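You operate a simulated robot arm through the tools that you are given. There is no shell and no other tool. Be economical: measure what you need, move in short steps, check, and stop when the job is done.

Carry out the task below with a simulated two-armed robot. There is one attempt and no reset: what you move stays moved.

Task
Shut down the lid press and fold the flat blue rag in half.
Fine: slide in, dial to 0 bar, air off; the rag stays on the table.

The check looks at the end state, three seconds after you hand in, the way a careful person would. Anything else that was tipped, shoved, dropped, spilled or broken makes it a failure. Lids that push on must go on centred and level and be pressed home; caps that screw on are set level and turned clockwise until they are tight. Flat cloth is picked up by pressing the open fingertips on it (5 to 10 N) and closing them slowly along it; thin cloth reads only 2 to 8 mm in the jaws.

Robot
Two 6-joint arms with two-finger parallel grippers on one trunk, on a base that drives. Base frame: it is fixed to the floor where the robot stands at the start and does not move with it; the origin is under the middle of the robot, x ahead of it, y to its left, z up. Readings come in m, degrees, newtons and seconds.
The left shoulder is at the start at [0.06, 0.187, 1.072], the right one opposite. With the tool pointing down near the work surface each hand reaches from about 0.26 to 0.62 m from the robot's upright axis, wherever it stands, measured 20 degrees to its own side. Places, roughly: air pressure dial [0.6, 0.3, 0.9]; air switch [0.7, 0.4, 0.9]; green press button [0.5, 0.3, 0.9]; ink pail [1.25, -0.5, 0.75]; press slide [0.7, 0, 0.8]; top of the kitting table [1, -0.4, 0.8]. Payload 1.57 kg a hand.
The tool frame of a hand sits at the grasp point between the pads (the TCP): z along the fingers, y along the line on which they close. The tips reach 0.03 m beyond it. The gripper opens to 0.11 m. The fingers are 0.024 m wide and 0.012 m thick; the gripper's body (0.048 by 0.112 m) begins 0.078 m behind the TCP.
Orientation is told as [roll, pitch, yaw] about the base's x, y, z axes, in that order, counted from this pose: with the fingers straight down and closing along the base's y, the tool's x points along the base's -x, its y along +y and its z along -z.

Tools
- The arms move only by the tool play_rows. It takes "left_plan", "right_plan" or both (then of equal length, played together; a hand with none holds still); each is a list of rows, each a list of 3 entries, a list of its own where there are three numbers: the turn, a rotation vector about the tool's x, y, z in units of 8 degrees (1.0 is 8 degrees), then the shift along the tool's x, y, z in units of 25 mm (1.0 is 25 mm), then the finger opening in m, from 0 to 0.11. In form: [[[rx, ry, rz], [dx, dy, dz], jaw], ...]. A call has 1 to 12 rows; each row shifts and turns the commanded pose from where the row before left it, along the tool's axes as they then stand. A call with a number of a shift or a turn outside -1 to 1 is refused whole. A row lasts 0.2 s, in which the tool goes at most 0.05 m and 8.6 degrees; a call with a longer step from one row to the next is refused whole, and so is a gripper value outside its range. Where a pose cannot be reached the arm comes as near as it can. A force on the tool above 40 N (or 10 N above the force at the start of the call, whichever is more), or a blocked arm, ends the call early, and 0.2 s more pass. Each finger travels about 0.153 m/s and halts on what it meets, pressing with about 38 N; the grip force reading is that of the motor and also rises with nothing between the fingers. The clock runs only during rows and for 0.2 s after the last one: add rows that do not move to give the fingers time. It gives the time, the measured TCP pose, the force on the tool (base axes), the opening and the grip force at its end, in the units of the frame above (readings bear some noise), with the torque about the TCP (base axes, N m) and any sound that the robot's microphone picked up.
- Cameras (640 x 400 px; columns grow to the right, rows downward): "scene" is now at [0.031, 0.0126, 1.6161]; the picture's right is [0.07, -1.00, 0.00], its down [-0.69, -0.05, -0.72] and it looks along [0.72, 0.05, -0.69] (base axes); focal length 265 px, centre (320, 200). "left" rides on the left gripper at [0.07, -0.016, -0.141] in its tool frame; the picture's right is [0.23, 0.97, 0.00], its down [-0.86, 0.20, -0.48] and it looks along [-0.47, 0.11, 0.88] (tool axes); focal length 222 px, centre (320, 200). "right" rides on the right gripper at [0.07, 0.016, -0.141] in its tool frame; the picture's right is [-0.23, 0.97, 0.00], its down [-0.86, -0.20, -0.48] and it looks along [-0.47, -0.11, 0.88] (tool axes); focal length 222 px, centre (320, 200). There is no depth. A picture from a camera that has moved, and an enlarged one, comes with that camera's place and axes in the base frame and with its lens. The place of the scene camera against the robot may be out by one fixed shift of up to 0.018 m in any direction.
- grab_frame(camera): a new picture of that camera. The clock stands still meanwhile.
- move_column(by): slides the trunk up (or, below 0, down) by that many m; the arms and the scene camera ride with it, the base frame stays. It gives what a move gives, with no picture.
- steer(legs): drives the robot by 1 to 6 legs, each [ahead, left, turn to the left] in m, m and degrees, along the robot's own axes; the way and the turn of a leg run together, so that a leg with both is an arc; at most 1.5 m and 180 degrees a leg. The arms and the cameras ride along, it lands a little off, and it stops where it bumps. It gives what a move gives.
- aim_head(pan, tilt): turns the head with the scene camera to pan (to the left, within 86 degrees either way) and tilt (down, from -29 to 69), counted from straight ahead of the robot. It gives what a move gives.
- zoom(camera, box): a new picture of the part [left, top, right, bottom] of that camera's present view, enlarged. The clock stands still meanwhile.
- finish_job(): hands the job in; it is judged then, once.

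Go step by step. Nothing tells you exact positions but the pictures and the camera data: compare them with the known pose of the tool, close in by small moves and look again before you grip or let go. The budget is 120 turns and 100 pictures, counting those below and the enlarged ones. Unless the task says otherwise, let go and move clear before handing in, and close with one line.

The tools are called after "Emit:" by a JSON object that holds its "name" and its "arguments". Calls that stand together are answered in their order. play_rows: Moves the arms, as the interface text tells. Its arguments: {"type":"object","properties":{"left_plan":{"type":"array","items":{"type":"array"}},"right_plan":{"type":"array","items":{"type":"array"}}},"required":[]} The other tools are called the same way: move_column (by) slides the trunk up or down; steer (legs) drives the base; aim_head (pan, tilt) turns the head that bears the scene camera; grab_frame (camera) takes a picture; zoom (camera, box) takes an enlarged picture of a part of a camera's view; finish_job () hands the job in.

At the start:

```text
t: 0.0
left_tcp_pos: [0.3371, 0.3161, 1.1575]
left_tcp_rot: [0.0, -0.2, -0.1]
left_ft_force: [0.9, 0.2, 0.0]
left_torque: [0.01, 0.03, -0.02]
left_width: 0.11
left_finger_force: 0.0
right_tcp_pos: [0.4022, -0.049, 1.1934]
right_tcp_rot: [0.0, 0.1, 0.0]
right_ft_force: [-0.3, -0.2, -0.2]
right_torque: [-0.01, 0.01, -0.03]
right_width: 0.1101
right_finger_force: 0.1
trunk travel left (down, up): [-0.7, 0.29]
robot x, y, heading: [0.0037, -0.0006, 0.0]
head pan, tilt: [4.1, 43.7]
```

scene: 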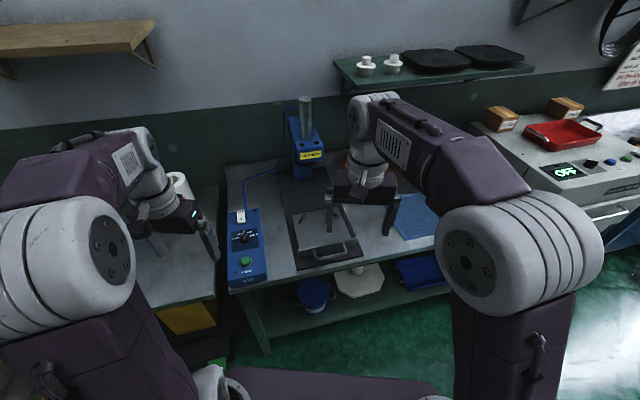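
right: 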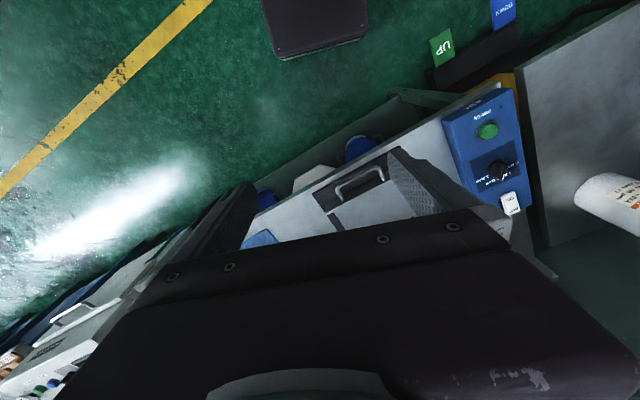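
left: 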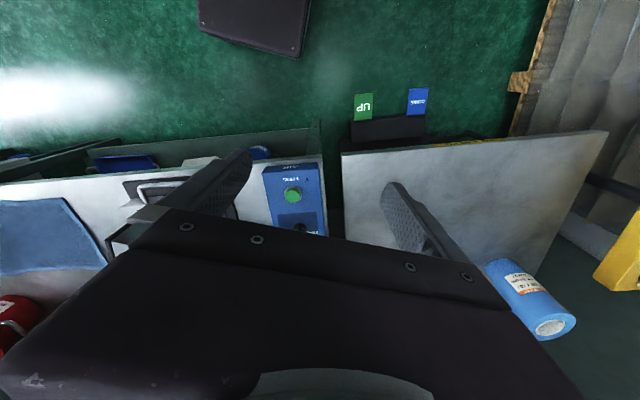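

I see the press on a table ahead, with the blue control box to the left (button, dial, switch), the slide with a handle in the middle and the blue rag to the right. I'll enlarge these parts first.

Emit:
{"name": "zoom", "arguments": {"camera": "scene", "box": [200, 170, 360, 300]}}

Emit:
{"name": "zoom", "arguments": {"camera": "scene", "box": [280, 90, 460, 290]}}

```text
3.08 times, centred on (280, 235) of scene
camera zoom: at [0.031, 0.0126, 1.6161], right [0.07, -1.0, 0.0], down [-0.69, -0.05, -0.72], along [0.72, 0.05, -0.69], focal length 816 px, centre (443, 92)
```

zoom: 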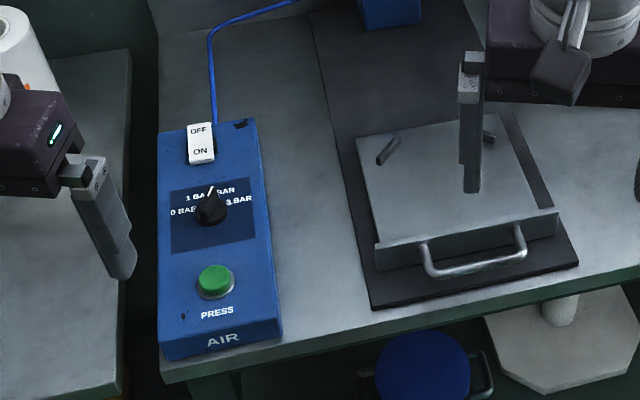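

```text
2.00 times, centred on (370, 190) of scene
camera zoom: at [0.031, 0.0126, 1.6161], right [0.07, -1.0, 0.0], down [-0.69, -0.05, -0.72], along [0.72, 0.05, -0.69], focal length 530 px, centre (220, 220)
```

zoom: 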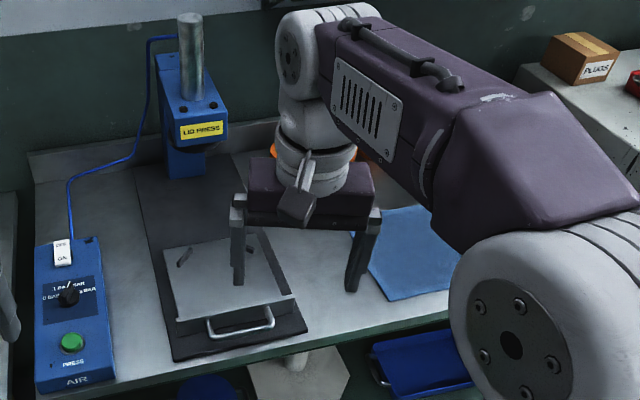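

The table stands turned about 18° to the left of my heading, and its front edge is about 0.5 m away. I'll square up to it and drive a bit closer, then look again.

Emit:
{"name": "steer", "arguments": {"legs": [[0, 0, 18], [0.17, 0, 0]]}}

Emit:
{"name": "aim_head", "arguments": {"pan": 0, "tilt": 50}}

Emit:
{"name": "grab_frame", "arguments": {"camera": "scene"}}

Emit:
{"name": "grab_frame", "arguments": {"camera": "left"}}

```text
t: 2.5
left_tcp_pos: [0.3954, 0.4551, 1.1578]
left_tcp_rot: [0.0, -0.2, 17.1]
left_ft_force: [-0.1, 0.0, 0.0]
left_torque: [0.02, -0.01, 0.01]
left_width: 0.11
left_finger_force: 0.0
right_tcp_pos: [0.5655, 0.1251, 1.1955]
right_tcp_rot: [0.0, -0.1, 17.3]
right_ft_force: [0.4, 0.0, 0.8]
right_torque: [-0.01, 0.0, 0.0]
right_width: 0.1099
right_finger_force: 0.1
trunk travel left (down, up): [-0.7, 0.29]
robot x, y, heading: [0.1682, 0.0501, 16.9]
head pan, tilt: [4.1, 43.7]
```

```text
t: 3.1
left_tcp_pos: [0.3975, 0.4561, 1.157]
left_tcp_rot: [0.0, 0.0, 17.2]
left_ft_force: [0.3, 0.2, -0.5]
left_torque: [-0.04, 0.01, 0.0]
left_width: 0.1099
left_finger_force: 0.1
right_tcp_pos: [0.5678, 0.1268, 1.1952]
right_tcp_rot: [0.0, 0.1, 17.2]
right_ft_force: [0.2, -0.2, 0.1]
right_torque: [0.02, 0.03, 0.01]
right_width: 0.1097
right_finger_force: 0.0
trunk travel left (down, up): [-0.7, 0.29]
robot x, y, heading: [0.1685, 0.0549, 17.3]
head pan, tilt: [0.0, 50.0]
```

```text
94 pictures are left
camera scene: at [0.1943, 0.0648, 1.6073], right [0.3, -0.95, 0.0], down [-0.73, -0.23, -0.64], along [0.61, 0.19, -0.77], focal length 265 px, centre (320, 200)
```

scene: 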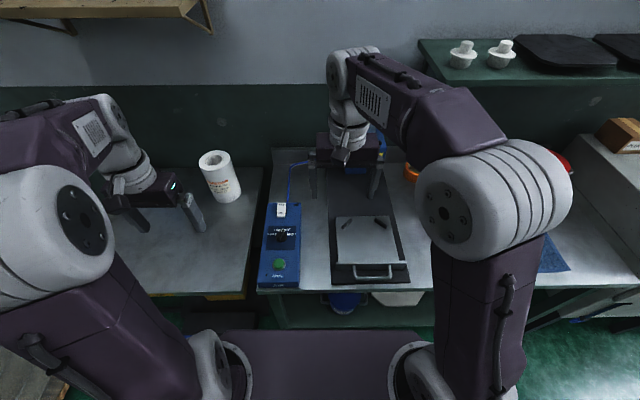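

```text
93 pictures are left
camera left: at [0.3351, 0.4193, 1.2983], right [-0.51, 0.86, 0.0], down [0.76, 0.44, 0.48], along [0.41, 0.24, -0.88], focal length 222 px, centre (320, 200)
```

left: 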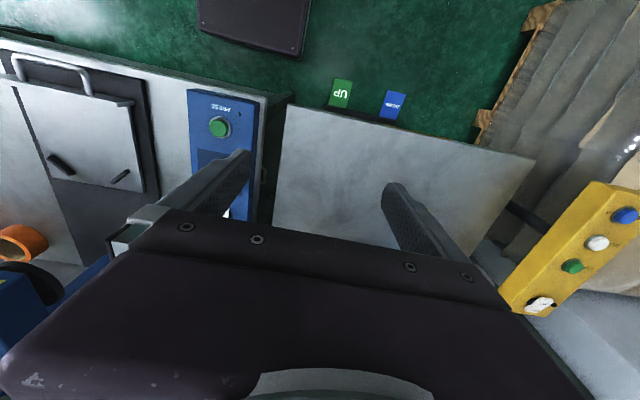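

The robot is now square with the press. Next I enlarge the control box and the press itself.

Emit:
{"name": "zoom", "arguments": {"camera": "scene", "box": [255, 190, 315, 300]}}

Emit:
{"name": "zoom", "arguments": {"camera": "scene", "box": [290, 120, 430, 290]}}

```text
3.64 times, centred on (285, 245) of scene
camera zoom: at [0.1943, 0.0648, 1.6073], right [0.3, -0.95, 0.0], down [-0.73, -0.23, -0.64], along [0.61, 0.19, -0.77], focal length 964 px, centre (447, 36)
```

zoom: 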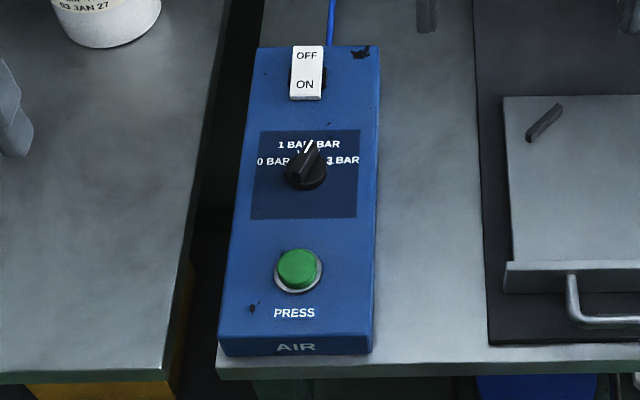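

```text
2.35 times, centred on (360, 205) of scene
camera zoom: at [0.1943, 0.0648, 1.6073], right [0.3, -0.95, 0.0], down [-0.73, -0.23, -0.64], along [0.61, 0.19, -0.77], focal length 624 px, centre (226, 188)
```

zoom: 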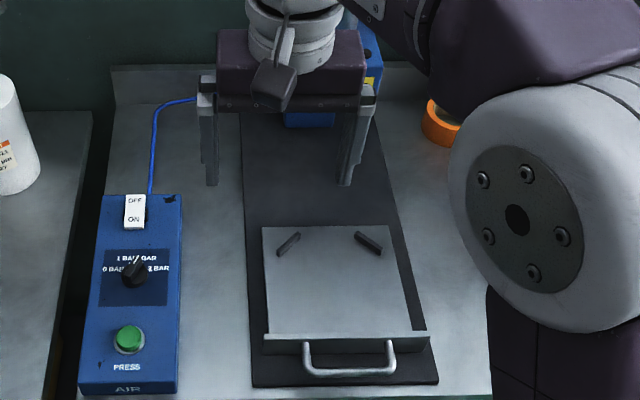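

The dial points between 1 and 2–3 BAR, the switch rocker seems to be on ON. I'll move the left hand above the dial, and the right hand off to the right.

Emit:
{"name": "play_rows", "arguments": {"left_plan": [[[0, 0, 0], [-0.7, -0.94, 0.4], 0.08], [[0, 0, 0], [-0.7, -0.94, 0.4], 0.08], [[0, 0, 0], [-0.7, -0.94, 0.4], 0.08], [[0, 0, 0], [-0.7, -0.94, 0.4], 0.08], [[0, 0, 0], [-0.7, -0.94, 0.4], 0.08], [[0, 0, 0], [-0.7, -0.94, 0.4], 0.08], [[0, 0, 0], [-0.7, -0.94, 0.4], 0.08], [[0, 0, 0], [-0.7, -0.94, 0.4], 0.08], [[0, 0, 0], [0, 0, 0], 0.08]], "right_plan": [[[0, 0, 0], [0, -1, 0], 0.08], [[0, 0, 0], [0, -1, 0], 0.08], [[0, 0, 0], [0, -1, 0], 0.08], [[0, 0, 0], [0, -1, 0], 0.08], [[0, 0, 0], [0, -1, 0], 0.08], [[0, 0, 0], [0, -1, 0], 0.08], [[0, 0, 0], [0, -1, 0], 0.08], [[0, 0, 0], [0, -1, 0], 0.08], [[0, 0, 0], [0, 0, 0], 0.08]]}}

Emit:
{"name": "grab_frame", "arguments": {"camera": "left"}}

Emit:
{"name": "grab_frame", "arguments": {"camera": "scene"}}

```text
t: 5.2
left_tcp_pos: [0.5874, 0.3183, 1.0769]
left_tcp_rot: [0.0, -0.1, 17.2]
left_ft_force: [0.5, 0.3, -0.1]
left_torque: [-0.05, 0.0, 0.0]
left_width: 0.0802
left_finger_force: 0.0
right_tcp_pos: [0.6243, -0.0622, 1.1946]
right_tcp_rot: [0.0, 0.1, 17.3]
right_ft_force: [0.5, 0.2, -0.1]
right_torque: [0.03, 0.01, -0.03]
right_width: 0.0802
right_finger_force: 0.1
trunk travel left (down, up): [-0.7, 0.29]
robot x, y, heading: [0.17, 0.0525, 17.4]
head pan, tilt: [0.0, 50.0]
```

```text
90 pictures are left
camera left: at [0.5244, 0.2819, 1.2192], right [-0.51, 0.86, 0.0], down [0.76, 0.44, 0.48], along [0.41, 0.24, -0.88], focal length 222 px, centre (320, 200)
```

left: 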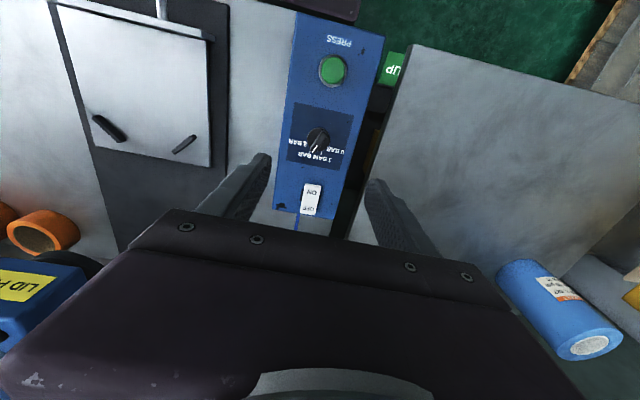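

```text
89 pictures are left
camera scene: at [0.1927, 0.0652, 1.6073], right [0.3, -0.95, 0.0], down [-0.73, -0.23, -0.64], along [0.61, 0.19, -0.77], focal length 265 px, centre (320, 200)
```

scene: 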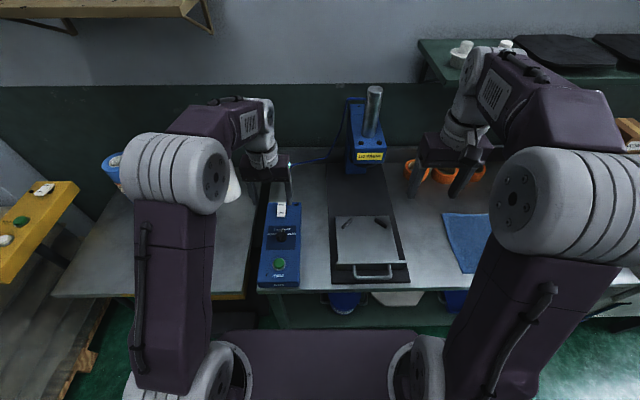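

Emit:
{"name": "zoom", "arguments": {"camera": "left", "box": [260, 80, 380, 230]}}

Emit:
{"name": "zoom", "arguments": {"camera": "scene", "box": [320, 120, 500, 290]}}

```text
2.67 times, centred on (320, 155) of left
camera zoom: at [0.5244, 0.2819, 1.2192], right [-0.51, 0.86, 0.0], down [0.76, 0.44, 0.48], along [0.41, 0.24, -0.88], focal length 592 px, centre (320, 320)
```

zoom: 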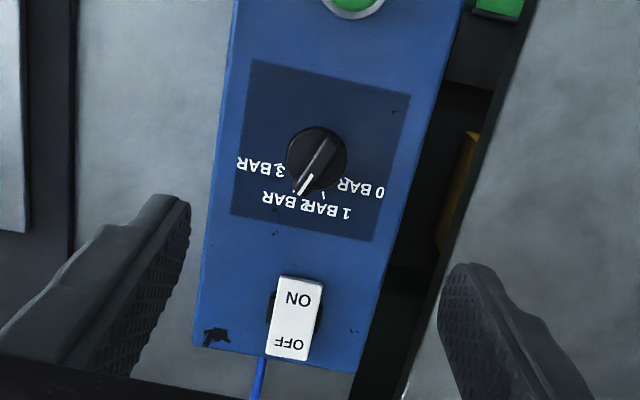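

```text
2.35 times, centred on (410, 205) of scene
camera zoom: at [0.1927, 0.0652, 1.6073], right [0.3, -0.95, 0.0], down [-0.73, -0.23, -0.64], along [0.61, 0.19, -0.77], focal length 624 px, centre (108, 188)
```

zoom: 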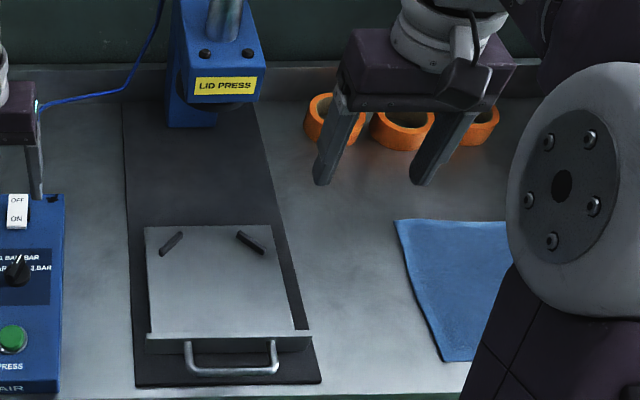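

The pointer stands at 2 BAR, and the knob is at about (0.590, 0.319, 0.88). I'll lower the left hand over it, turn the jaws in line with the knob's bar, and look again.

Emit:
{"name": "play_rows", "arguments": {"left_plan": [[[0, 0, 0.92], [0, 0, 0.8], 0.06], [[0, 0, 0.92], [0, 0, 0.8], 0.06], [[0, 0, 0.92], [0, 0, 0.8], 0.06], [[0, 0, 0], [0, 0, 0.8], 0.06], [[0, 0, 0], [0, 0, 0.8], 0.06], [[0, 0, 0], [0, 0, 0], 0.06]]}}

Emit:
{"name": "grab_frame", "arguments": {"camera": "left"}}

Emit:
{"name": "zoom", "arguments": {"camera": "left", "box": [240, 80, 400, 220]}}

```text
t: 6.5
left_tcp_pos: [0.5897, 0.3172, 0.976]
left_tcp_rot: [0.0, -0.2, -4.7]
left_ft_force: [-0.2, 1.6, -0.2]
left_torque: [0.01, 0.0, -0.03]
left_width: 0.06
left_finger_force: 0.0
right_tcp_pos: [0.6249, -0.062, 1.1956]
right_tcp_rot: [0.0, 0.1, 17.4]
right_ft_force: [0.1, 0.1, -1.1]
right_torque: [0.01, 0.02, -0.01]
right_width: 0.0798
right_finger_force: 0.1
trunk travel left (down, up): [-0.7, 0.29]
robot x, y, heading: [0.1672, 0.0558, 17.0]
head pan, tilt: [0.0, 50.0]
```

```text
86 pictures are left
camera left: at [0.517, 0.3066, 1.1172], right [-0.14, 0.99, 0.0], down [0.87, 0.13, 0.48], along [0.47, 0.07, -0.88], focal length 222 px, centre (320, 200)
```

left: 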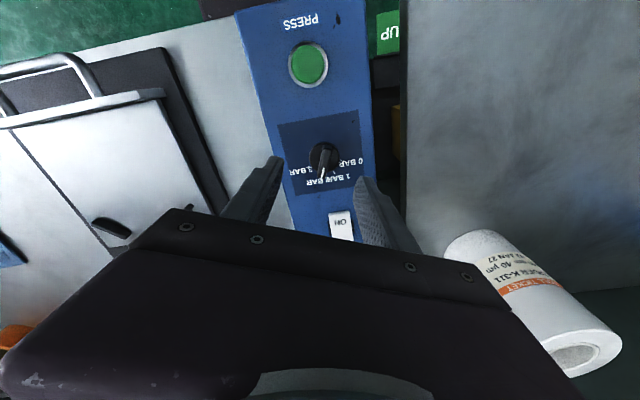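

```text
2.86 times, centred on (320, 150) of left
camera zoom: at [0.517, 0.3066, 1.1172], right [-0.14, 0.99, 0.0], down [0.87, 0.13, 0.48], along [0.47, 0.07, -0.88], focal length 635 px, centre (320, 343)
```

zoom: 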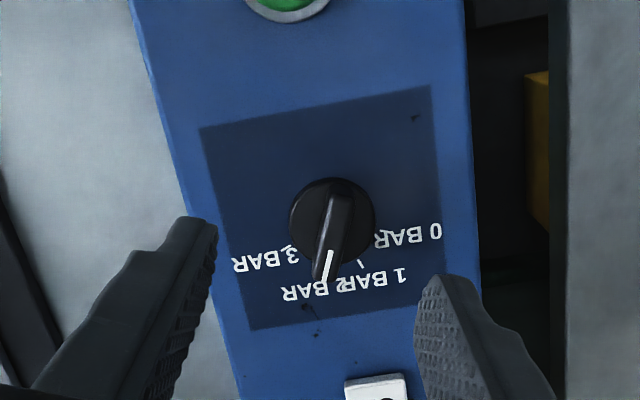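

The tick marks look 40° apart (2 BAR at −20° from the box axis, 0 BAR at +60°), so the knob needs about 80° counter-clockwise. I'll fine-align and go lower.

Emit:
{"name": "play_rows", "arguments": {"left_plan": [[[0, 0, -0.45], [-0.1, 0.2, 0.6], 0.05], [[0, 0, 0], [0, 0, 0.6], 0.05], [[0, 0, 0], [0, 0, 0.6], 0.05], [[0, 0, 0], [0, 0, 0.6], 0.05], [[0, 0, 0], [0, 0, 0], 0.05]]}}

Emit:
{"name": "zoom", "arguments": {"camera": "left", "box": [240, 100, 400, 220]}}

Emit:
{"name": "zoom", "arguments": {"camera": "scene", "box": [240, 180, 320, 290]}}

```text
t: 7.8
left_tcp_pos: [0.59, 0.3226, 0.9182]
left_tcp_rot: [0.0, -0.2, -1.2]
left_ft_force: [-0.5, 0.0, 0.0]
left_torque: [0.01, 0.02, -0.01]
left_width: 0.0503
left_finger_force: 0.1
right_tcp_pos: [0.6254, -0.0624, 1.1961]
right_tcp_rot: [0.0, -0.1, 17.4]
right_ft_force: [-0.1, -0.2, -0.1]
right_torque: [-0.01, 0.01, 0.01]
right_width: 0.0799
right_finger_force: 0.0
trunk travel left (down, up): [-0.7, 0.29]
robot x, y, heading: [0.1681, 0.0507, 17.2]
head pan, tilt: [0.0, 50.0]
```

```text
3.33 times, centred on (320, 160) of left
camera zoom: at [0.5181, 0.3081, 1.0597], right [-0.21, 0.98, 0.0], down [0.86, 0.18, 0.48], along [0.47, 0.1, -0.88], focal length 740 px, centre (320, 333)
```

zoom: 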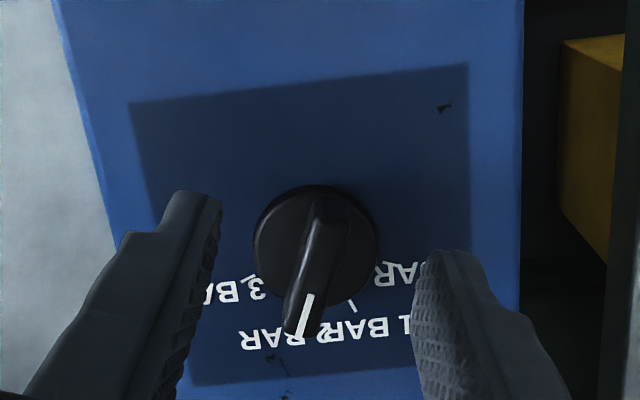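

```text
3.64 times, centred on (280, 235) of scene
camera zoom: at [0.1932, 0.0642, 1.6073], right [0.3, -0.95, 0.0], down [-0.73, -0.23, -0.64], along [0.61, 0.19, -0.77], focal length 964 px, centre (466, 73)
```

zoom: 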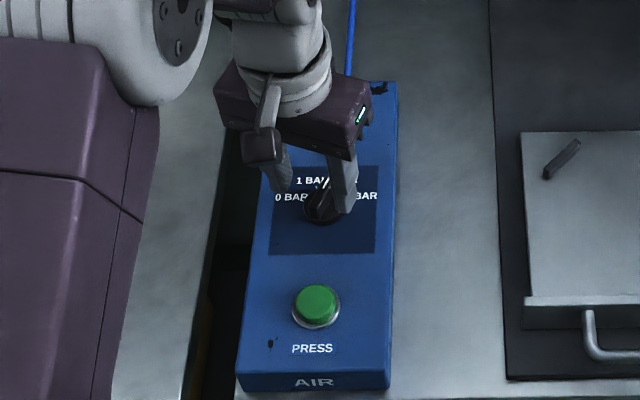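

The jaws straddle the knob bar and are square to it. I'll lower 18 mm more and close.

Emit:
{"name": "play_rows", "arguments": {"left_plan": [[[0, 0, 0], [0, 0, 0.36], 0.05], [[0, 0, 0], [0, 0, 0.36], 0.05], [[0, 0, 0], [0, 0, 0], 0.035], [[0, 0, 0], [0, 0, 0], 0.02], [[0, 0, 0], [0, 0, 0], 0.008], [[0, 0, 0], [0, 0, 0], 0.008]]}}

Emit:
{"name": "zoom", "arguments": {"camera": "left", "box": [240, 100, 400, 220]}}

```text
t: 9.2
left_tcp_pos: [0.5906, 0.3245, 0.8981]
left_tcp_rot: [0.0, -0.1, -1.2]
left_ft_force: [-2.3, 4.9, -0.7]
left_torque: [0.13, 0.1, 0.05]
left_width: 0.0122
left_finger_force: 2.7
right_tcp_pos: [0.6254, -0.062, 1.1949]
right_tcp_rot: [0.0, 0.0, 17.3]
right_ft_force: [-0.2, 0.5, 0.4]
right_torque: [0.02, 0.0, 0.0]
right_width: 0.0799
right_finger_force: 0.0
trunk travel left (down, up): [-0.7, 0.29]
robot x, y, heading: [0.1671, 0.0541, 17.1]
head pan, tilt: [0.0, 50.0]
```

```text
3.33 times, centred on (320, 160) of left
camera zoom: at [0.5193, 0.3093, 1.0401], right [-0.21, 0.98, 0.0], down [0.86, 0.18, 0.48], along [0.47, 0.1, -0.88], focal length 740 px, centre (320, 333)
```

zoom: 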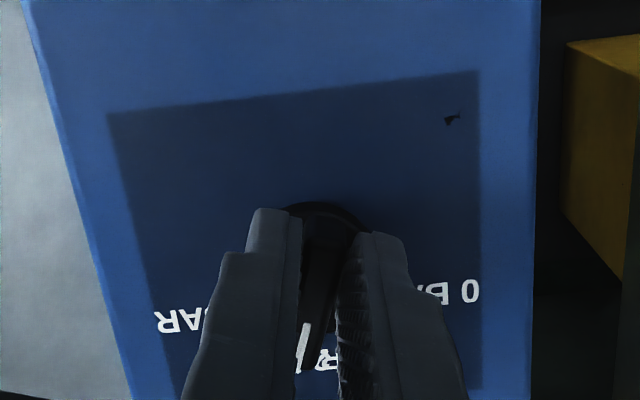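

The bar is gripped (12 mm). I'll turn it counter-clockwise by about 40° first and check.

Emit:
{"name": "play_rows", "arguments": {"left_plan": [[[0, 0, -0.5], [0, 0.1, 0], 0.006], [[0, 0, -0.9], [0, 0, 0], 0.006], [[0, 0, -0.9], [0, 0, 0], 0.006], [[0, 0, -0.9], [0, 0, 0], 0.006], [[0, 0, -0.9], [0, 0, 0], 0.006], [[0, 0, -0.9], [0, 0, 0], 0.006], [[0, 0, 0], [0, 0, 0], 0.006]]}}

Emit:
{"name": "zoom", "arguments": {"camera": "left", "box": [240, 100, 400, 220]}}

```text
t: 10.4
left_tcp_pos: [0.5931, 0.3192, 0.8982]
left_tcp_rot: [-0.4, -0.1, 30.0]
left_ft_force: [8.7, -22.1, -2.7]
left_torque: [-0.76, 0.05, -0.28]
left_width: 0.0107
left_finger_force: 28.6
right_tcp_pos: [0.6265, -0.0643, 1.1961]
right_tcp_rot: [0.1, 0.1, 17.0]
right_ft_force: [0.2, 0.4, 1.0]
right_torque: [-0.03, 0.01, -0.03]
right_width: 0.08
right_finger_force: 0.1
trunk travel left (down, up): [-0.7, 0.29]
robot x, y, heading: [0.1687, 0.0533, 17.0]
head pan, tilt: [0.0, 50.0]
stopped in row 6 (left hand): the force on the tool passed its limit at 41 N (the readings are from after the stop); the commanded pose is now the measured one
```

```text
3.33 times, centred on (320, 160) of left
camera zoom: at [0.5387, 0.2701, 1.0403], right [-0.68, 0.73, 0.0], down [0.64, 0.6, 0.48], along [0.35, 0.32, -0.88], focal length 740 px, centre (320, 333)
```

zoom: 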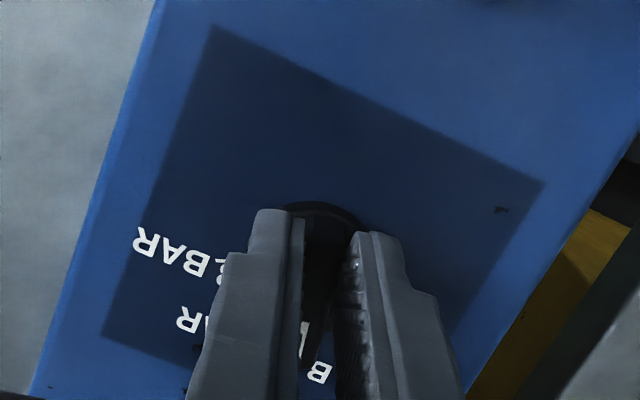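

The dial turned about 30°, but a sideways force built up from off-axis gripping. I'll ease it off with a small shift and read the force.

Emit:
{"name": "play_rows", "arguments": {"left_plan": [[[0, 0, 0], [0, -0.1, 0], 0.012], [[0, 0, 0], [0, 0, 0], 0.012]]}}

```text
t: 11.0
left_tcp_pos: [0.5913, 0.3195, 0.8992]
left_tcp_rot: [-0.1, 0.0, 30.1]
left_ft_force: [1.0, -1.5, 1.5]
left_torque: [-0.06, -0.04, -0.01]
left_width: 0.0146
left_finger_force: 1.5
right_tcp_pos: [0.626, -0.0631, 1.1957]
right_tcp_rot: [0.0, 0.0, 17.2]
right_ft_force: [0.2, 0.3, -0.4]
right_torque: [-0.03, -0.01, 0.0]
right_width: 0.0799
right_finger_force: 0.1
trunk travel left (down, up): [-0.7, 0.29]
robot x, y, heading: [0.166, 0.051, 17.0]
head pan, tilt: [0.0, 50.0]
```

The force is gone. I'll carry on turning with a light grip.

Emit:
{"name": "play_rows", "arguments": {"left_plan": [[[0, 0, -0.5], [0, 0, 0], 0.012], [[0, 0, -0.8], [0, 0, 0], 0.012], [[0, 0, -0.8], [0, 0, 0], 0.012], [[0, 0, -0.8], [0, 0, 0], 0.012], [[0, 0, -0.8], [0, 0, 0], 0.012], [[0, 0, 0], [0, 0, 0], 0.012]]}}

Emit:
{"name": "zoom", "arguments": {"camera": "left", "box": [240, 100, 400, 220]}}

```text
t: 12.4
left_tcp_pos: [0.5944, 0.3196, 0.898]
left_tcp_rot: [-0.1, 0.1, 59.8]
left_ft_force: [7.4, -9.6, 1.7]
left_torque: [-0.22, -0.19, -0.14]
left_width: 0.022
left_finger_force: 5.6
right_tcp_pos: [0.6266, -0.0657, 1.1949]
right_tcp_rot: [0.1, 0.1, 17.1]
right_ft_force: [1.1, 0.3, -0.3]
right_torque: [0.04, -0.02, 0.02]
right_width: 0.08
right_finger_force: 0.1
trunk travel left (down, up): [-0.7, 0.29]
robot x, y, heading: [0.1674, 0.0556, 17.1]
head pan, tilt: [0.0, 50.0]
```

```text
3.33 times, centred on (320, 160) of left
camera zoom: at [0.5713, 0.2506, 1.0406], right [-0.96, 0.29, 0.0], down [0.26, 0.84, 0.48], along [0.14, 0.46, -0.88], focal length 740 px, centre (320, 333)
```

zoom: 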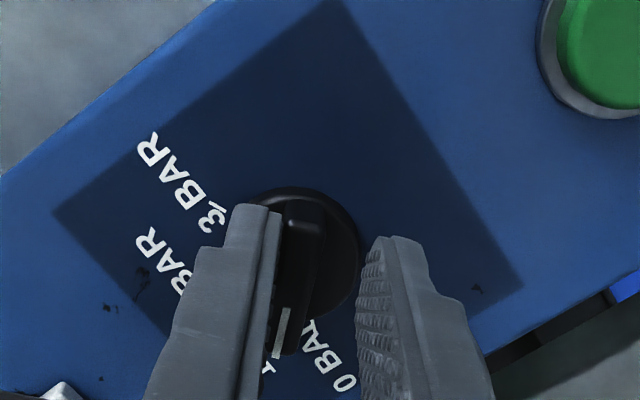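

The bar is now at about 65° and rests against one finger; 0 BAR needs about 77°. I'll recentre, grip and turn the rest.

Emit:
{"name": "play_rows", "arguments": {"left_plan": [[[0, 0, 0], [0, -0.2, 0], 0.022], [[0, 0, 0], [0, 0, 0], 0.011], [[0, 0, -0.5], [0, 0, 0], 0.011], [[0, 0, -0.6], [0, 0, 0], 0.011], [[0, 0, -0.6], [0, 0, 0], 0.011], [[0, 0, 0], [0, 0, 0], 0.011]]}}

Emit:
{"name": "zoom", "arguments": {"camera": "left", "box": [240, 100, 400, 220]}}

```text
t: 13.8
left_tcp_pos: [0.5971, 0.3168, 0.8992]
left_tcp_rot: [0.0, 0.1, 73.3]
left_ft_force: [6.8, -1.1, -0.1]
left_torque: [0.03, -0.24, -0.06]
left_width: 0.0171
left_finger_force: 3.2
right_tcp_pos: [0.627, -0.063, 1.1945]
right_tcp_rot: [0.0, 0.1, 17.2]
right_ft_force: [0.0, 0.0, -0.3]
right_torque: [-0.02, -0.01, 0.04]
right_width: 0.08
right_finger_force: 0.0
trunk travel left (down, up): [-0.7, 0.29]
robot x, y, heading: [0.169, 0.052, 17.2]
head pan, tilt: [0.0, 50.0]
```

```text
3.33 times, centred on (320, 160) of left
camera zoom: at [0.5921, 0.2454, 1.0407], right [-1.0, 0.06, 0.0], down [0.05, 0.88, 0.48], along [0.03, 0.48, -0.88], focal length 740 px, centre (320, 333)
```

zoom: 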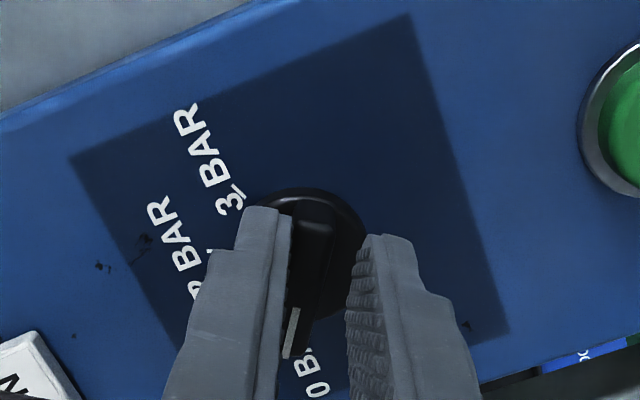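

The bar now reads about 76°. I'll open, back off upward and check the pointer.

Emit:
{"name": "play_rows", "arguments": {"left_plan": [[[0, 0, 0], [0, -0.1, 0], 0.03], [[0, 0, 0], [0, 0, 0], 0.05], [[0, 0, 0], [0, 0, -0.8], 0.05], [[0, 0, 0], [0, 0, -0.9], 0.05], [[0, 0, 0], [0, 0, -0.9], 0.05], [[0, 0, 0], [0, 0, -0.9], 0.05], [[0, 0, 0], [0, 0, 0], 0.05]]}}

Emit:
{"name": "zoom", "arguments": {"camera": "left", "box": [240, 80, 400, 200]}}

```text
t: 15.4
left_tcp_pos: [0.5988, 0.3164, 0.9869]
left_tcp_rot: [0.0, 0.1, 73.3]
left_ft_force: [0.0, 0.6, 0.0]
left_torque: [0.03, 0.03, 0.0]
left_width: 0.0502
left_finger_force: 0.0
right_tcp_pos: [0.627, -0.064, 1.1952]
right_tcp_rot: [0.0, -0.1, 17.2]
right_ft_force: [0.6, 0.4, 0.6]
right_torque: [-0.03, -0.03, 0.01]
right_width: 0.0798
right_finger_force: 0.0
trunk travel left (down, up): [-0.7, 0.29]
robot x, y, heading: [0.1699, 0.0513, 17.4]
head pan, tilt: [0.0, 50.0]
```

```text
3.33 times, centred on (320, 140) of left
camera zoom: at [0.5925, 0.2456, 1.129], right [-1.0, 0.06, 0.0], down [0.06, 0.88, 0.48], along [0.03, 0.48, -0.88], focal length 740 px, centre (320, 400)
```

zoom: 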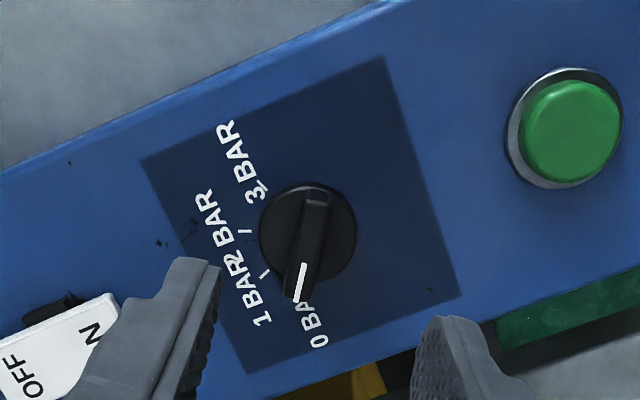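

The pointer is still about 8° short of the 0 BAR tick (ticks are 45° apart). I'll regrip and turn a little further.

Emit:
{"name": "play_rows", "arguments": {"left_plan": [[[0, 0, -0.4], [0, -0.1, 0.9], 0.05], [[0, 0, 0], [0, 0, 0.9], 0.05], [[0, 0, 0], [0, 0, 0.9], 0.05], [[0, 0, 0], [0, 0, 0.8], 0.05], [[0, 0, 0], [0, 0, 0], 0.03], [[0, 0, 0], [0, 0, 0], 0.012], [[0, 0, 0], [0, 0, 0], 0.011], [[0, 0, -0.5], [0, 0, 0], 0.011], [[0, 0, -0.5], [0, 0, 0], 0.011], [[0, 0, 0], [0, 0, 0], 0.011]]}}

Emit:
{"name": "zoom", "arguments": {"camera": "left", "box": [240, 100, 400, 220]}}

```text
t: 17.6
left_tcp_pos: [0.602, 0.3157, 0.8983]
left_tcp_rot: [-0.1, 0.2, 84.5]
left_ft_force: [2.5, 0.1, 0.6]
left_torque: [-0.02, -0.05, 0.03]
left_width: 0.0128
left_finger_force: 1.2
right_tcp_pos: [0.6255, -0.0631, 1.1956]
right_tcp_rot: [0.0, 0.0, 17.2]
right_ft_force: [0.5, 0.4, 0.3]
right_torque: [0.01, 0.0, 0.02]
right_width: 0.0801
right_finger_force: 0.0
trunk travel left (down, up): [-0.7, 0.29]
robot x, y, heading: [0.1729, 0.0534, 17.2]
head pan, tilt: [0.0, 50.0]
```

```text
3.33 times, centred on (320, 160) of left
camera zoom: at [0.6097, 0.2444, 1.0407], right [-0.99, -0.13, 0.0], down [-0.12, 0.87, 0.48], along [-0.06, 0.47, -0.88], focal length 740 px, centre (320, 333)
```

zoom: 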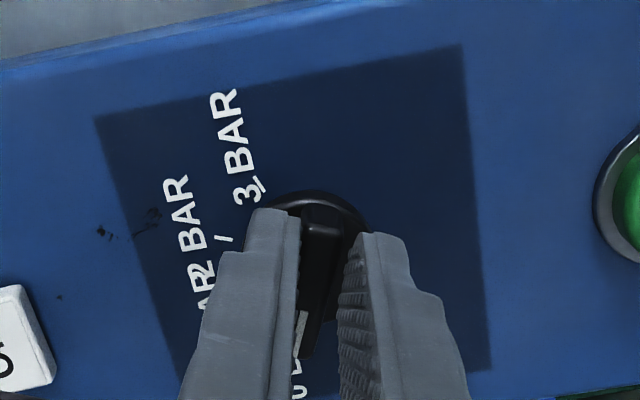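

Hand yaw is now about 67° relative to the box and the bar is held squarely. I'll release and check.

Emit:
{"name": "play_rows", "arguments": {"left_plan": [[[0, 0, 0], [0, 0, 0], 0.03], [[0, 0, 0], [0, 0, 0], 0.05], [[0, 0, 0], [0, 0, -0.8], 0.05], [[0, 0, 0], [0, 0, -0.9], 0.05], [[0, 0, 0], [0, 0, -0.9], 0.05], [[0, 0, 0], [0, 0, -0.9], 0.05], [[0, 0, 0], [0, 0, 0], 0.05]]}}

Emit:
{"name": "zoom", "arguments": {"camera": "left", "box": [240, 80, 400, 200]}}

```text
t: 19.2
left_tcp_pos: [0.6021, 0.3152, 0.985]
left_tcp_rot: [-0.1, 0.1, 84.6]
left_ft_force: [0.0, -0.2, 0.0]
left_torque: [-0.01, -0.01, -0.02]
left_width: 0.0498
left_finger_force: 0.1
right_tcp_pos: [0.6259, -0.0637, 1.1947]
right_tcp_rot: [0.0, 0.0, 17.1]
right_ft_force: [-0.1, 0.1, -0.2]
right_torque: [-0.01, 0.03, -0.02]
right_width: 0.0797
right_finger_force: 0.0
trunk travel left (down, up): [-0.7, 0.29]
robot x, y, heading: [0.1688, 0.053, 17.2]
head pan, tilt: [0.0, 50.0]
```

```text
3.33 times, centred on (320, 140) of left
camera zoom: at [0.6106, 0.2453, 1.1266], right [-0.99, -0.13, 0.0], down [-0.12, 0.87, 0.48], along [-0.06, 0.47, -0.88], focal length 740 px, centre (320, 400)
```

zoom: 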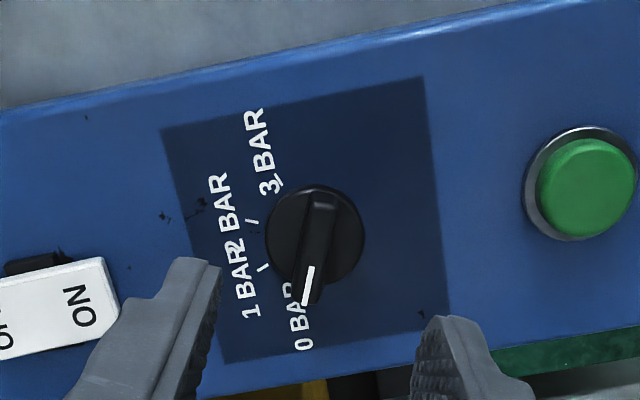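

The pointer now lines up with 0 BAR. Next is the air switch: I'll turn the hand back and move above it.

Emit:
{"name": "play_rows", "arguments": {"left_plan": [[[0, 0, 0.94], [0, 0, -0.2], 0.05], [[0, 0, 0.94], [0, 0, -0.2], 0.05], [[0, 0, 0.94], [0, 0, -0.2], 0.05], [[0, 0, 0.94], [0, 0, 0], 0.05], [[0, 0, 0.94], [0, 0, 0], 0.04], [[0, 0, 0.94], [0, 0, 0], 0.03], [[0, 0, 0.94], [0, 0, 0], 0.02], [[0, 0, 0.94], [0, 0, 0], 0.01], [[0, 0, 0.94], [-0.6, 0, 0], 0.0], [[0, 0, 0], [-0.9, 0.2, 0], 0.0], [[0, 0, 0], [-0.9, 0.2, 0], 0.0], [[0, 0, 0], [0, 0, 0], 0.0]]}}

Emit:
{"name": "zoom", "arguments": {"camera": "left", "box": [220, 60, 420, 240]}}

Emit:
{"name": "zoom", "arguments": {"camera": "scene", "box": [240, 170, 320, 260]}}

```text
t: 21.8
left_tcp_pos: [0.6559, 0.345, 1.0018]
left_tcp_rot: [-0.1, 0.0, 16.7]
left_ft_force: [0.4, -0.9, 0.6]
left_torque: [0.01, 0.0, -0.01]
left_width: 0.0
left_finger_force: 21.4
right_tcp_pos: [0.6258, -0.0641, 1.1952]
right_tcp_rot: [0.0, 0.0, 17.2]
right_ft_force: [-0.3, -0.2, -0.6]
right_torque: [-0.01, -0.03, 0.0]
right_width: 0.0799
right_finger_force: 0.1
trunk travel left (down, up): [-0.7, 0.29]
robot x, y, heading: [0.1693, 0.0532, 17.3]
head pan, tilt: [0.0, 50.0]
```

```text
2.22 times, centred on (320, 150) of left
camera zoom: at [0.5922, 0.3087, 1.1426], right [-0.5, 0.87, 0.0], down [0.76, 0.44, 0.48], along [0.41, 0.24, -0.88], focal length 494 px, centre (320, 311)
```

zoom: 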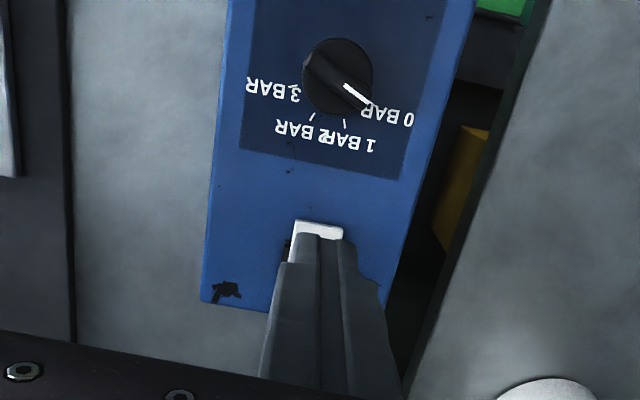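

```text
4.44 times, centred on (280, 215) of scene
camera zoom: at [0.193, 0.0636, 1.6073], right [0.3, -0.96, 0.0], down [-0.73, -0.23, -0.64], along [0.61, 0.19, -0.77], focal length 1178 px, centre (498, 133)
```

zoom: 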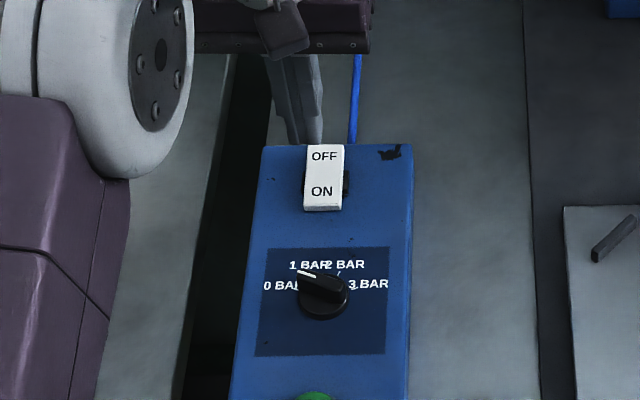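

The switch's OFF end is the far one, at about (0.71, 0.367). I'll move the closed fingertips over it and check before pressing.

Emit:
{"name": "play_rows", "arguments": {"left_plan": [[[0, 0, 0], [-0.8, 0.07, 0.4], 0.0], [[0, 0, 0], [-0.8, 0.07, 0.8], 0.0], [[0, 0, 0], [-0.72, 0.07, 0.8], 0.0], [[0, 0, 0], [0, 0, 0.6], 0.0], [[0, 0, 0], [0, 0, 0], 0.0]]}}

Emit:
{"name": "zoom", "arguments": {"camera": "scene", "box": [240, 170, 320, 260]}}

Emit:
{"name": "zoom", "arguments": {"camera": "left", "box": [220, 60, 420, 240]}}

```text
t: 23.0
left_tcp_pos: [0.6974, 0.3608, 0.94]
left_tcp_rot: [-0.1, 0.1, 16.8]
left_ft_force: [0.3, 0.5, -0.2]
left_torque: [0.03, -0.02, 0.01]
left_width: 0.0
left_finger_force: 21.0
left hand out of reach, approached as far as the arm can: row 3
right_tcp_pos: [0.6265, -0.0625, 1.195]
right_tcp_rot: [0.0, 0.0, 17.3]
right_ft_force: [-0.3, 0.1, 0.6]
right_torque: [0.02, -0.01, 0.01]
right_width: 0.0799
right_finger_force: 0.0
trunk travel left (down, up): [-0.7, 0.29]
robot x, y, heading: [0.1684, 0.0536, 17.3]
head pan, tilt: [0.0, 50.0]
```

```text
4.44 times, centred on (280, 215) of scene
camera zoom: at [0.194, 0.0641, 1.6073], right [0.3, -0.96, 0.0], down [-0.73, -0.23, -0.64], along [0.61, 0.19, -0.77], focal length 1178 px, centre (498, 133)
```

zoom: 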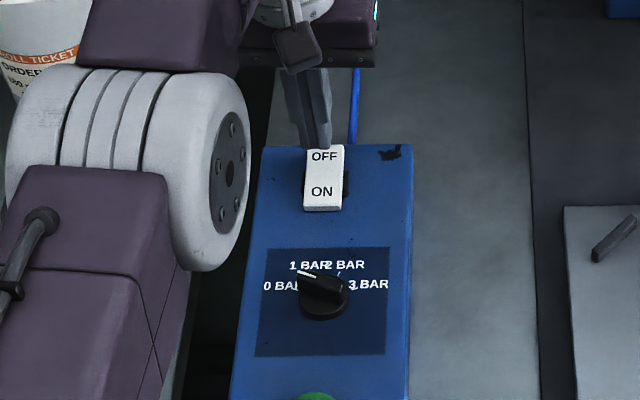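

```text
2.22 times, centred on (320, 150) of left
camera zoom: at [0.6348, 0.3264, 1.0819], right [-0.5, 0.87, 0.0], down [0.76, 0.44, 0.48], along [0.41, 0.24, -0.88], focal length 494 px, centre (320, 311)
```

zoom: 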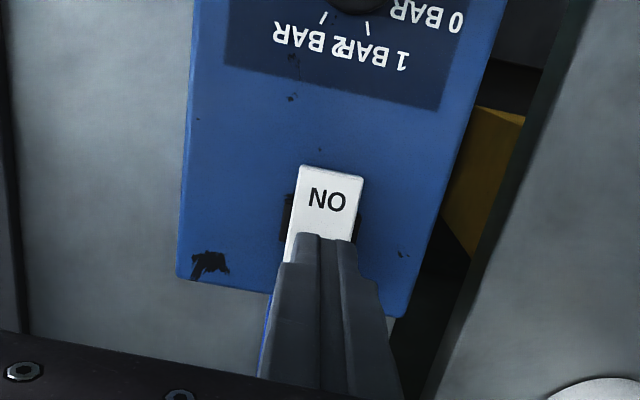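

The arm is at its reach limit just short of the OFF end. I'll lift a little and drive 6 cm closer to the table.

Emit:
{"name": "play_rows", "arguments": {"left_plan": [[[0, 0, 0], [0.5, 0, -1], 0.0], [[0, 0, 0], [0.9, 0, -1], 0.0]]}}

Emit:
{"name": "steer", "arguments": {"legs": [[0.07, 0, 0]]}}

Emit:
{"name": "zoom", "arguments": {"camera": "left", "box": [220, 60, 420, 240]}}

```text
t: 23.6
left_tcp_pos: [0.663, 0.3519, 0.9934]
left_tcp_rot: [-0.1, -0.1, 16.8]
left_ft_force: [-0.8, 0.6, -0.1]
left_torque: [0.04, -0.01, 0.02]
left_width: 0.0001
left_finger_force: 21.7
right_tcp_pos: [0.6253, -0.0634, 1.1964]
right_tcp_rot: [0.1, -0.1, 17.2]
right_ft_force: [0.1, -0.4, -0.5]
right_torque: [0.05, -0.03, 0.02]
right_width: 0.0803
right_finger_force: 0.0
trunk travel left (down, up): [-0.7, 0.29]
robot x, y, heading: [0.1705, 0.0576, 17.4]
head pan, tilt: [0.0, 50.0]
```

```text
t: 24.6
left_tcp_pos: [0.728, 0.3725, 0.9937]
left_tcp_rot: [-0.2, -0.1, 16.8]
left_ft_force: [-0.2, 0.4, 0.4]
left_torque: [0.05, 0.0, 0.0]
left_width: 0.0001
left_finger_force: 20.8
right_tcp_pos: [0.6893, -0.0443, 1.1958]
right_tcp_rot: [0.0, -0.2, 17.2]
right_ft_force: [-0.2, -0.3, 0.9]
right_torque: [0.0, -0.02, -0.01]
right_width: 0.08
right_finger_force: 0.1
trunk travel left (down, up): [-0.7, 0.29]
robot x, y, heading: [0.2357, 0.0724, 17.2]
head pan, tilt: [0.0, 50.0]
```

```text
2.22 times, centred on (320, 150) of left
camera zoom: at [0.6646, 0.337, 1.1347], right [-0.5, 0.87, 0.0], down [0.76, 0.44, 0.48], along [0.42, 0.24, -0.88], focal length 494 px, centre (320, 311)
```

zoom: 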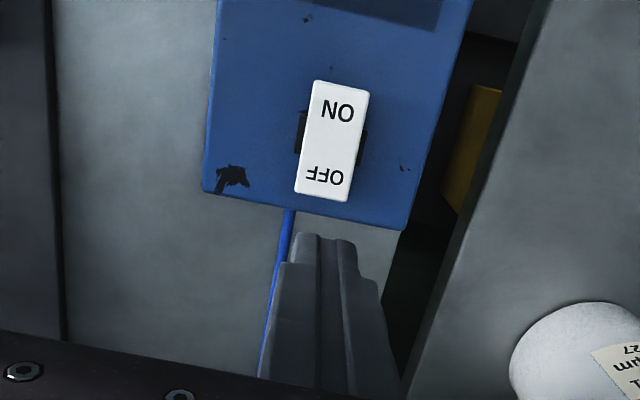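

Emit:
{"name": "zoom", "arguments": {"camera": "left", "box": [290, 70, 350, 130]}}

Emit:
{"name": "zoom", "arguments": {"camera": "scene", "box": [255, 190, 305, 230]}}

```text
6.67 times, centred on (320, 100) of left
camera zoom: at [0.6646, 0.337, 1.1347], right [-0.5, 0.87, 0.0], down [0.76, 0.44, 0.48], along [0.42, 0.24, -0.88], focal length 1481 px, centre (320, 867)
```

zoom: 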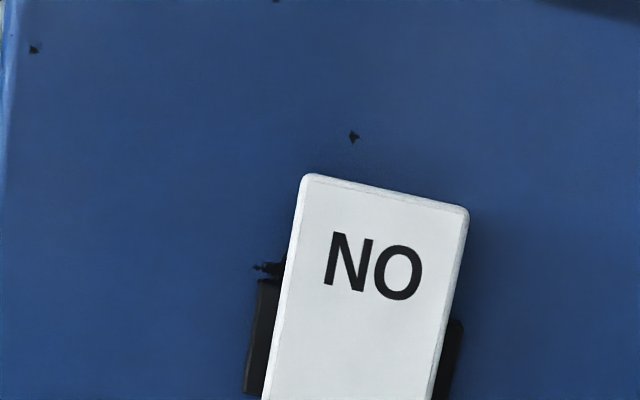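

```text
10.00 times, centred on (280, 210) of scene
camera zoom: at [0.2566, 0.0834, 1.6073], right [0.3, -0.96, 0.0], down [-0.73, -0.23, -0.64], along [0.62, 0.19, -0.77], focal length 2651 px, centre (720, 100)
```

zoom: 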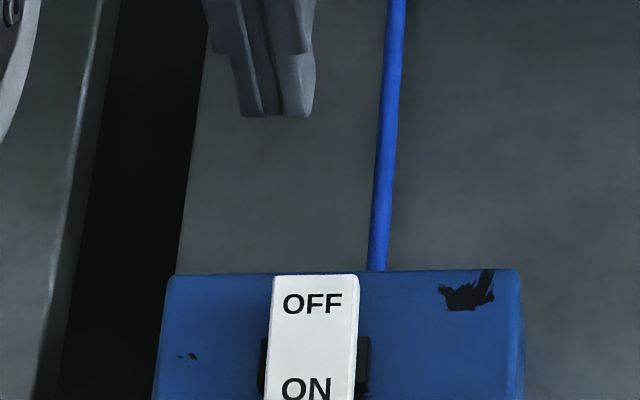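

I'll place the tips over the OFF text and go down to just above it.

Emit:
{"name": "play_rows", "arguments": {"left_plan": [[[0, 0, 0], [0.46, 0, 0.5], 0.0], [[0, 0, 0], [0, 0, 0.8], 0.0], [[0, 0, 0], [0, 0, 0.6], 0.0], [[0, 0, 0], [0, 0, 0.5], 0.0], [[0, 0, 0], [0, 0, 0], 0.0]]}}

Emit:
{"name": "zoom", "arguments": {"camera": "scene", "box": [255, 190, 305, 230]}}

Emit:
{"name": "zoom", "arguments": {"camera": "left", "box": [260, 100, 380, 220]}}

```text
t: 25.8
left_tcp_pos: [0.7201, 0.3701, 0.932]
left_tcp_rot: [-0.1, 0.2, 16.8]
left_ft_force: [0.3, 0.3, -0.2]
left_torque: [0.0, 0.01, 0.0]
left_width: 0.0001
left_finger_force: 21.2
right_tcp_pos: [0.6924, -0.0432, 1.1948]
right_tcp_rot: [0.1, 0.0, 17.3]
right_ft_force: [0.8, 0.4, -0.1]
right_torque: [-0.04, 0.02, -0.03]
right_width: 0.0799
right_finger_force: 0.1
trunk travel left (down, up): [-0.7, 0.29]
robot x, y, heading: [0.2347, 0.0702, 17.3]
head pan, tilt: [0.0, 50.0]
```

```text
10.00 times, centred on (280, 210) of scene
camera zoom: at [0.2599, 0.0844, 1.6073], right [0.3, -0.96, 0.0], down [-0.73, -0.23, -0.64], along [0.61, 0.19, -0.77], focal length 2651 px, centre (720, 100)
```

zoom: 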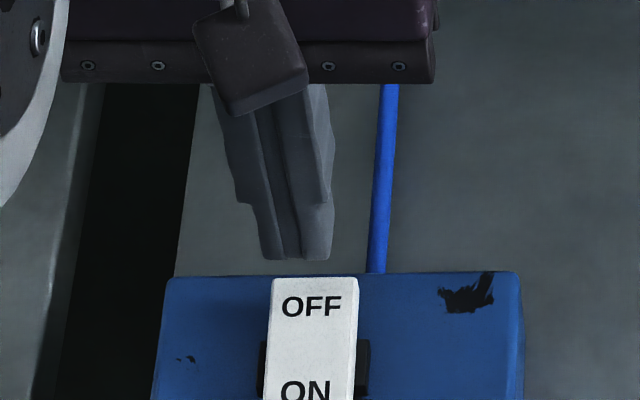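

```text
3.33 times, centred on (320, 160) of left
camera zoom: at [0.6561, 0.334, 1.0738], right [-0.5, 0.87, 0.0], down [0.76, 0.44, 0.48], along [0.41, 0.24, -0.88], focal length 740 px, centre (320, 333)
```

zoom: 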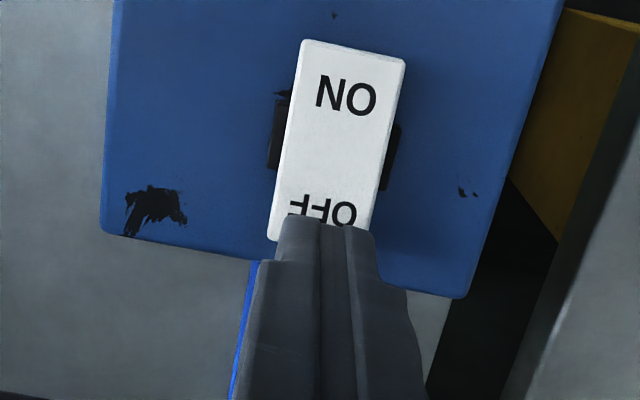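

Tips line up with the OFF end. Pressing down in small steps now.

Emit:
{"name": "play_rows", "arguments": {"left_plan": [[[0, 0, 0], [0, 0, 0.25], 0.0], [[0, 0, 0], [0, 0, 0.2], 0.0], [[0, 0, 0], [0, 0, 0.2], 0.0], [[0, 0, 0], [0, 0, 0.15], 0.0], [[0, 0, 0], [0, 0, 0], 0.0]]}}

Emit:
{"name": "zoom", "arguments": {"camera": "scene", "box": [255, 190, 305, 230]}}

```text
t: 27.0
left_tcp_pos: [0.7177, 0.3704, 0.9118]
left_tcp_rot: [-0.2, -0.1, 16.8]
left_ft_force: [-0.3, 0.5, 0.1]
left_torque: [-0.01, -0.02, 0.05]
left_width: 0.0001
left_finger_force: 21.6
right_tcp_pos: [0.6911, -0.0433, 1.1954]
right_tcp_rot: [0.0, 0.0, 17.1]
right_ft_force: [0.7, 0.7, 0.5]
right_torque: [0.0, 0.01, 0.0]
right_width: 0.08
right_finger_force: 0.1
trunk travel left (down, up): [-0.7, 0.29]
robot x, y, heading: [0.2348, 0.073, 17.4]
head pan, tilt: [0.0, 50.0]
```

```text
10.00 times, centred on (280, 210) of scene
camera zoom: at [0.2593, 0.0843, 1.6073], right [0.3, -0.96, 0.0], down [-0.73, -0.23, -0.64], along [0.61, 0.19, -0.77], focal length 2651 px, centre (720, 100)
```

zoom: 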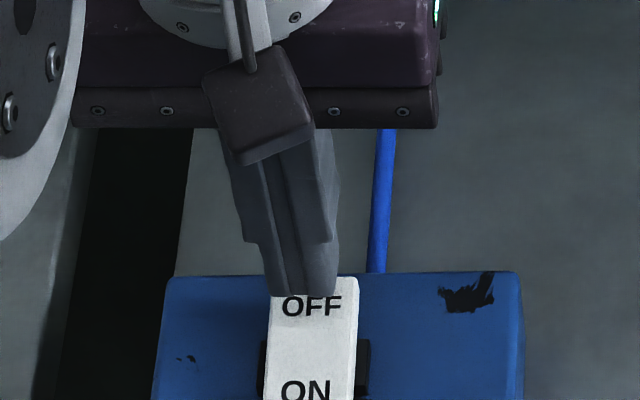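

Emit:
{"name": "play_rows", "arguments": {"left_plan": [[[0, 0, 0], [0, -0.1, 0.2], 0.0], [[0, 0, 0], [0, 0, 0.2], 0.0], [[0, 0, 0], [0, 0, 0.2], 0.0], [[0, 0, 0], [0, 0, 0.2], 0.0], [[0, 0, 0], [0, 0, 0], 0.0]]}}

Emit:
{"name": "zoom", "arguments": {"camera": "scene", "box": [255, 190, 305, 230]}}

```text
t: 28.2
left_tcp_pos: [0.7201, 0.3668, 0.893]
left_tcp_rot: [-0.1, 0.0, 16.8]
left_ft_force: [-0.6, 0.0, 0.0]
left_torque: [-0.01, -0.02, 0.03]
left_width: 0.0001
left_finger_force: 21.7
right_tcp_pos: [0.692, -0.0429, 1.1951]
right_tcp_rot: [0.0, -0.1, 17.1]
right_ft_force: [0.6, 0.0, -0.1]
right_torque: [-0.01, -0.02, 0.01]
right_width: 0.08
right_finger_force: 0.0
trunk travel left (down, up): [-0.7, 0.29]
robot x, y, heading: [0.2297, 0.0727, 17.4]
head pan, tilt: [0.0, 50.0]
```

```text
10.00 times, centred on (280, 210) of scene
camera zoom: at [0.2592, 0.0842, 1.6073], right [0.3, -0.96, 0.0], down [-0.73, -0.23, -0.64], along [0.61, 0.19, -0.77], focal length 2651 px, centre (720, 100)
```

zoom: 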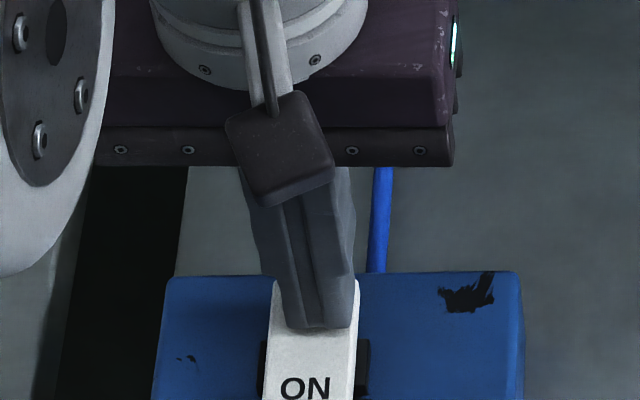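

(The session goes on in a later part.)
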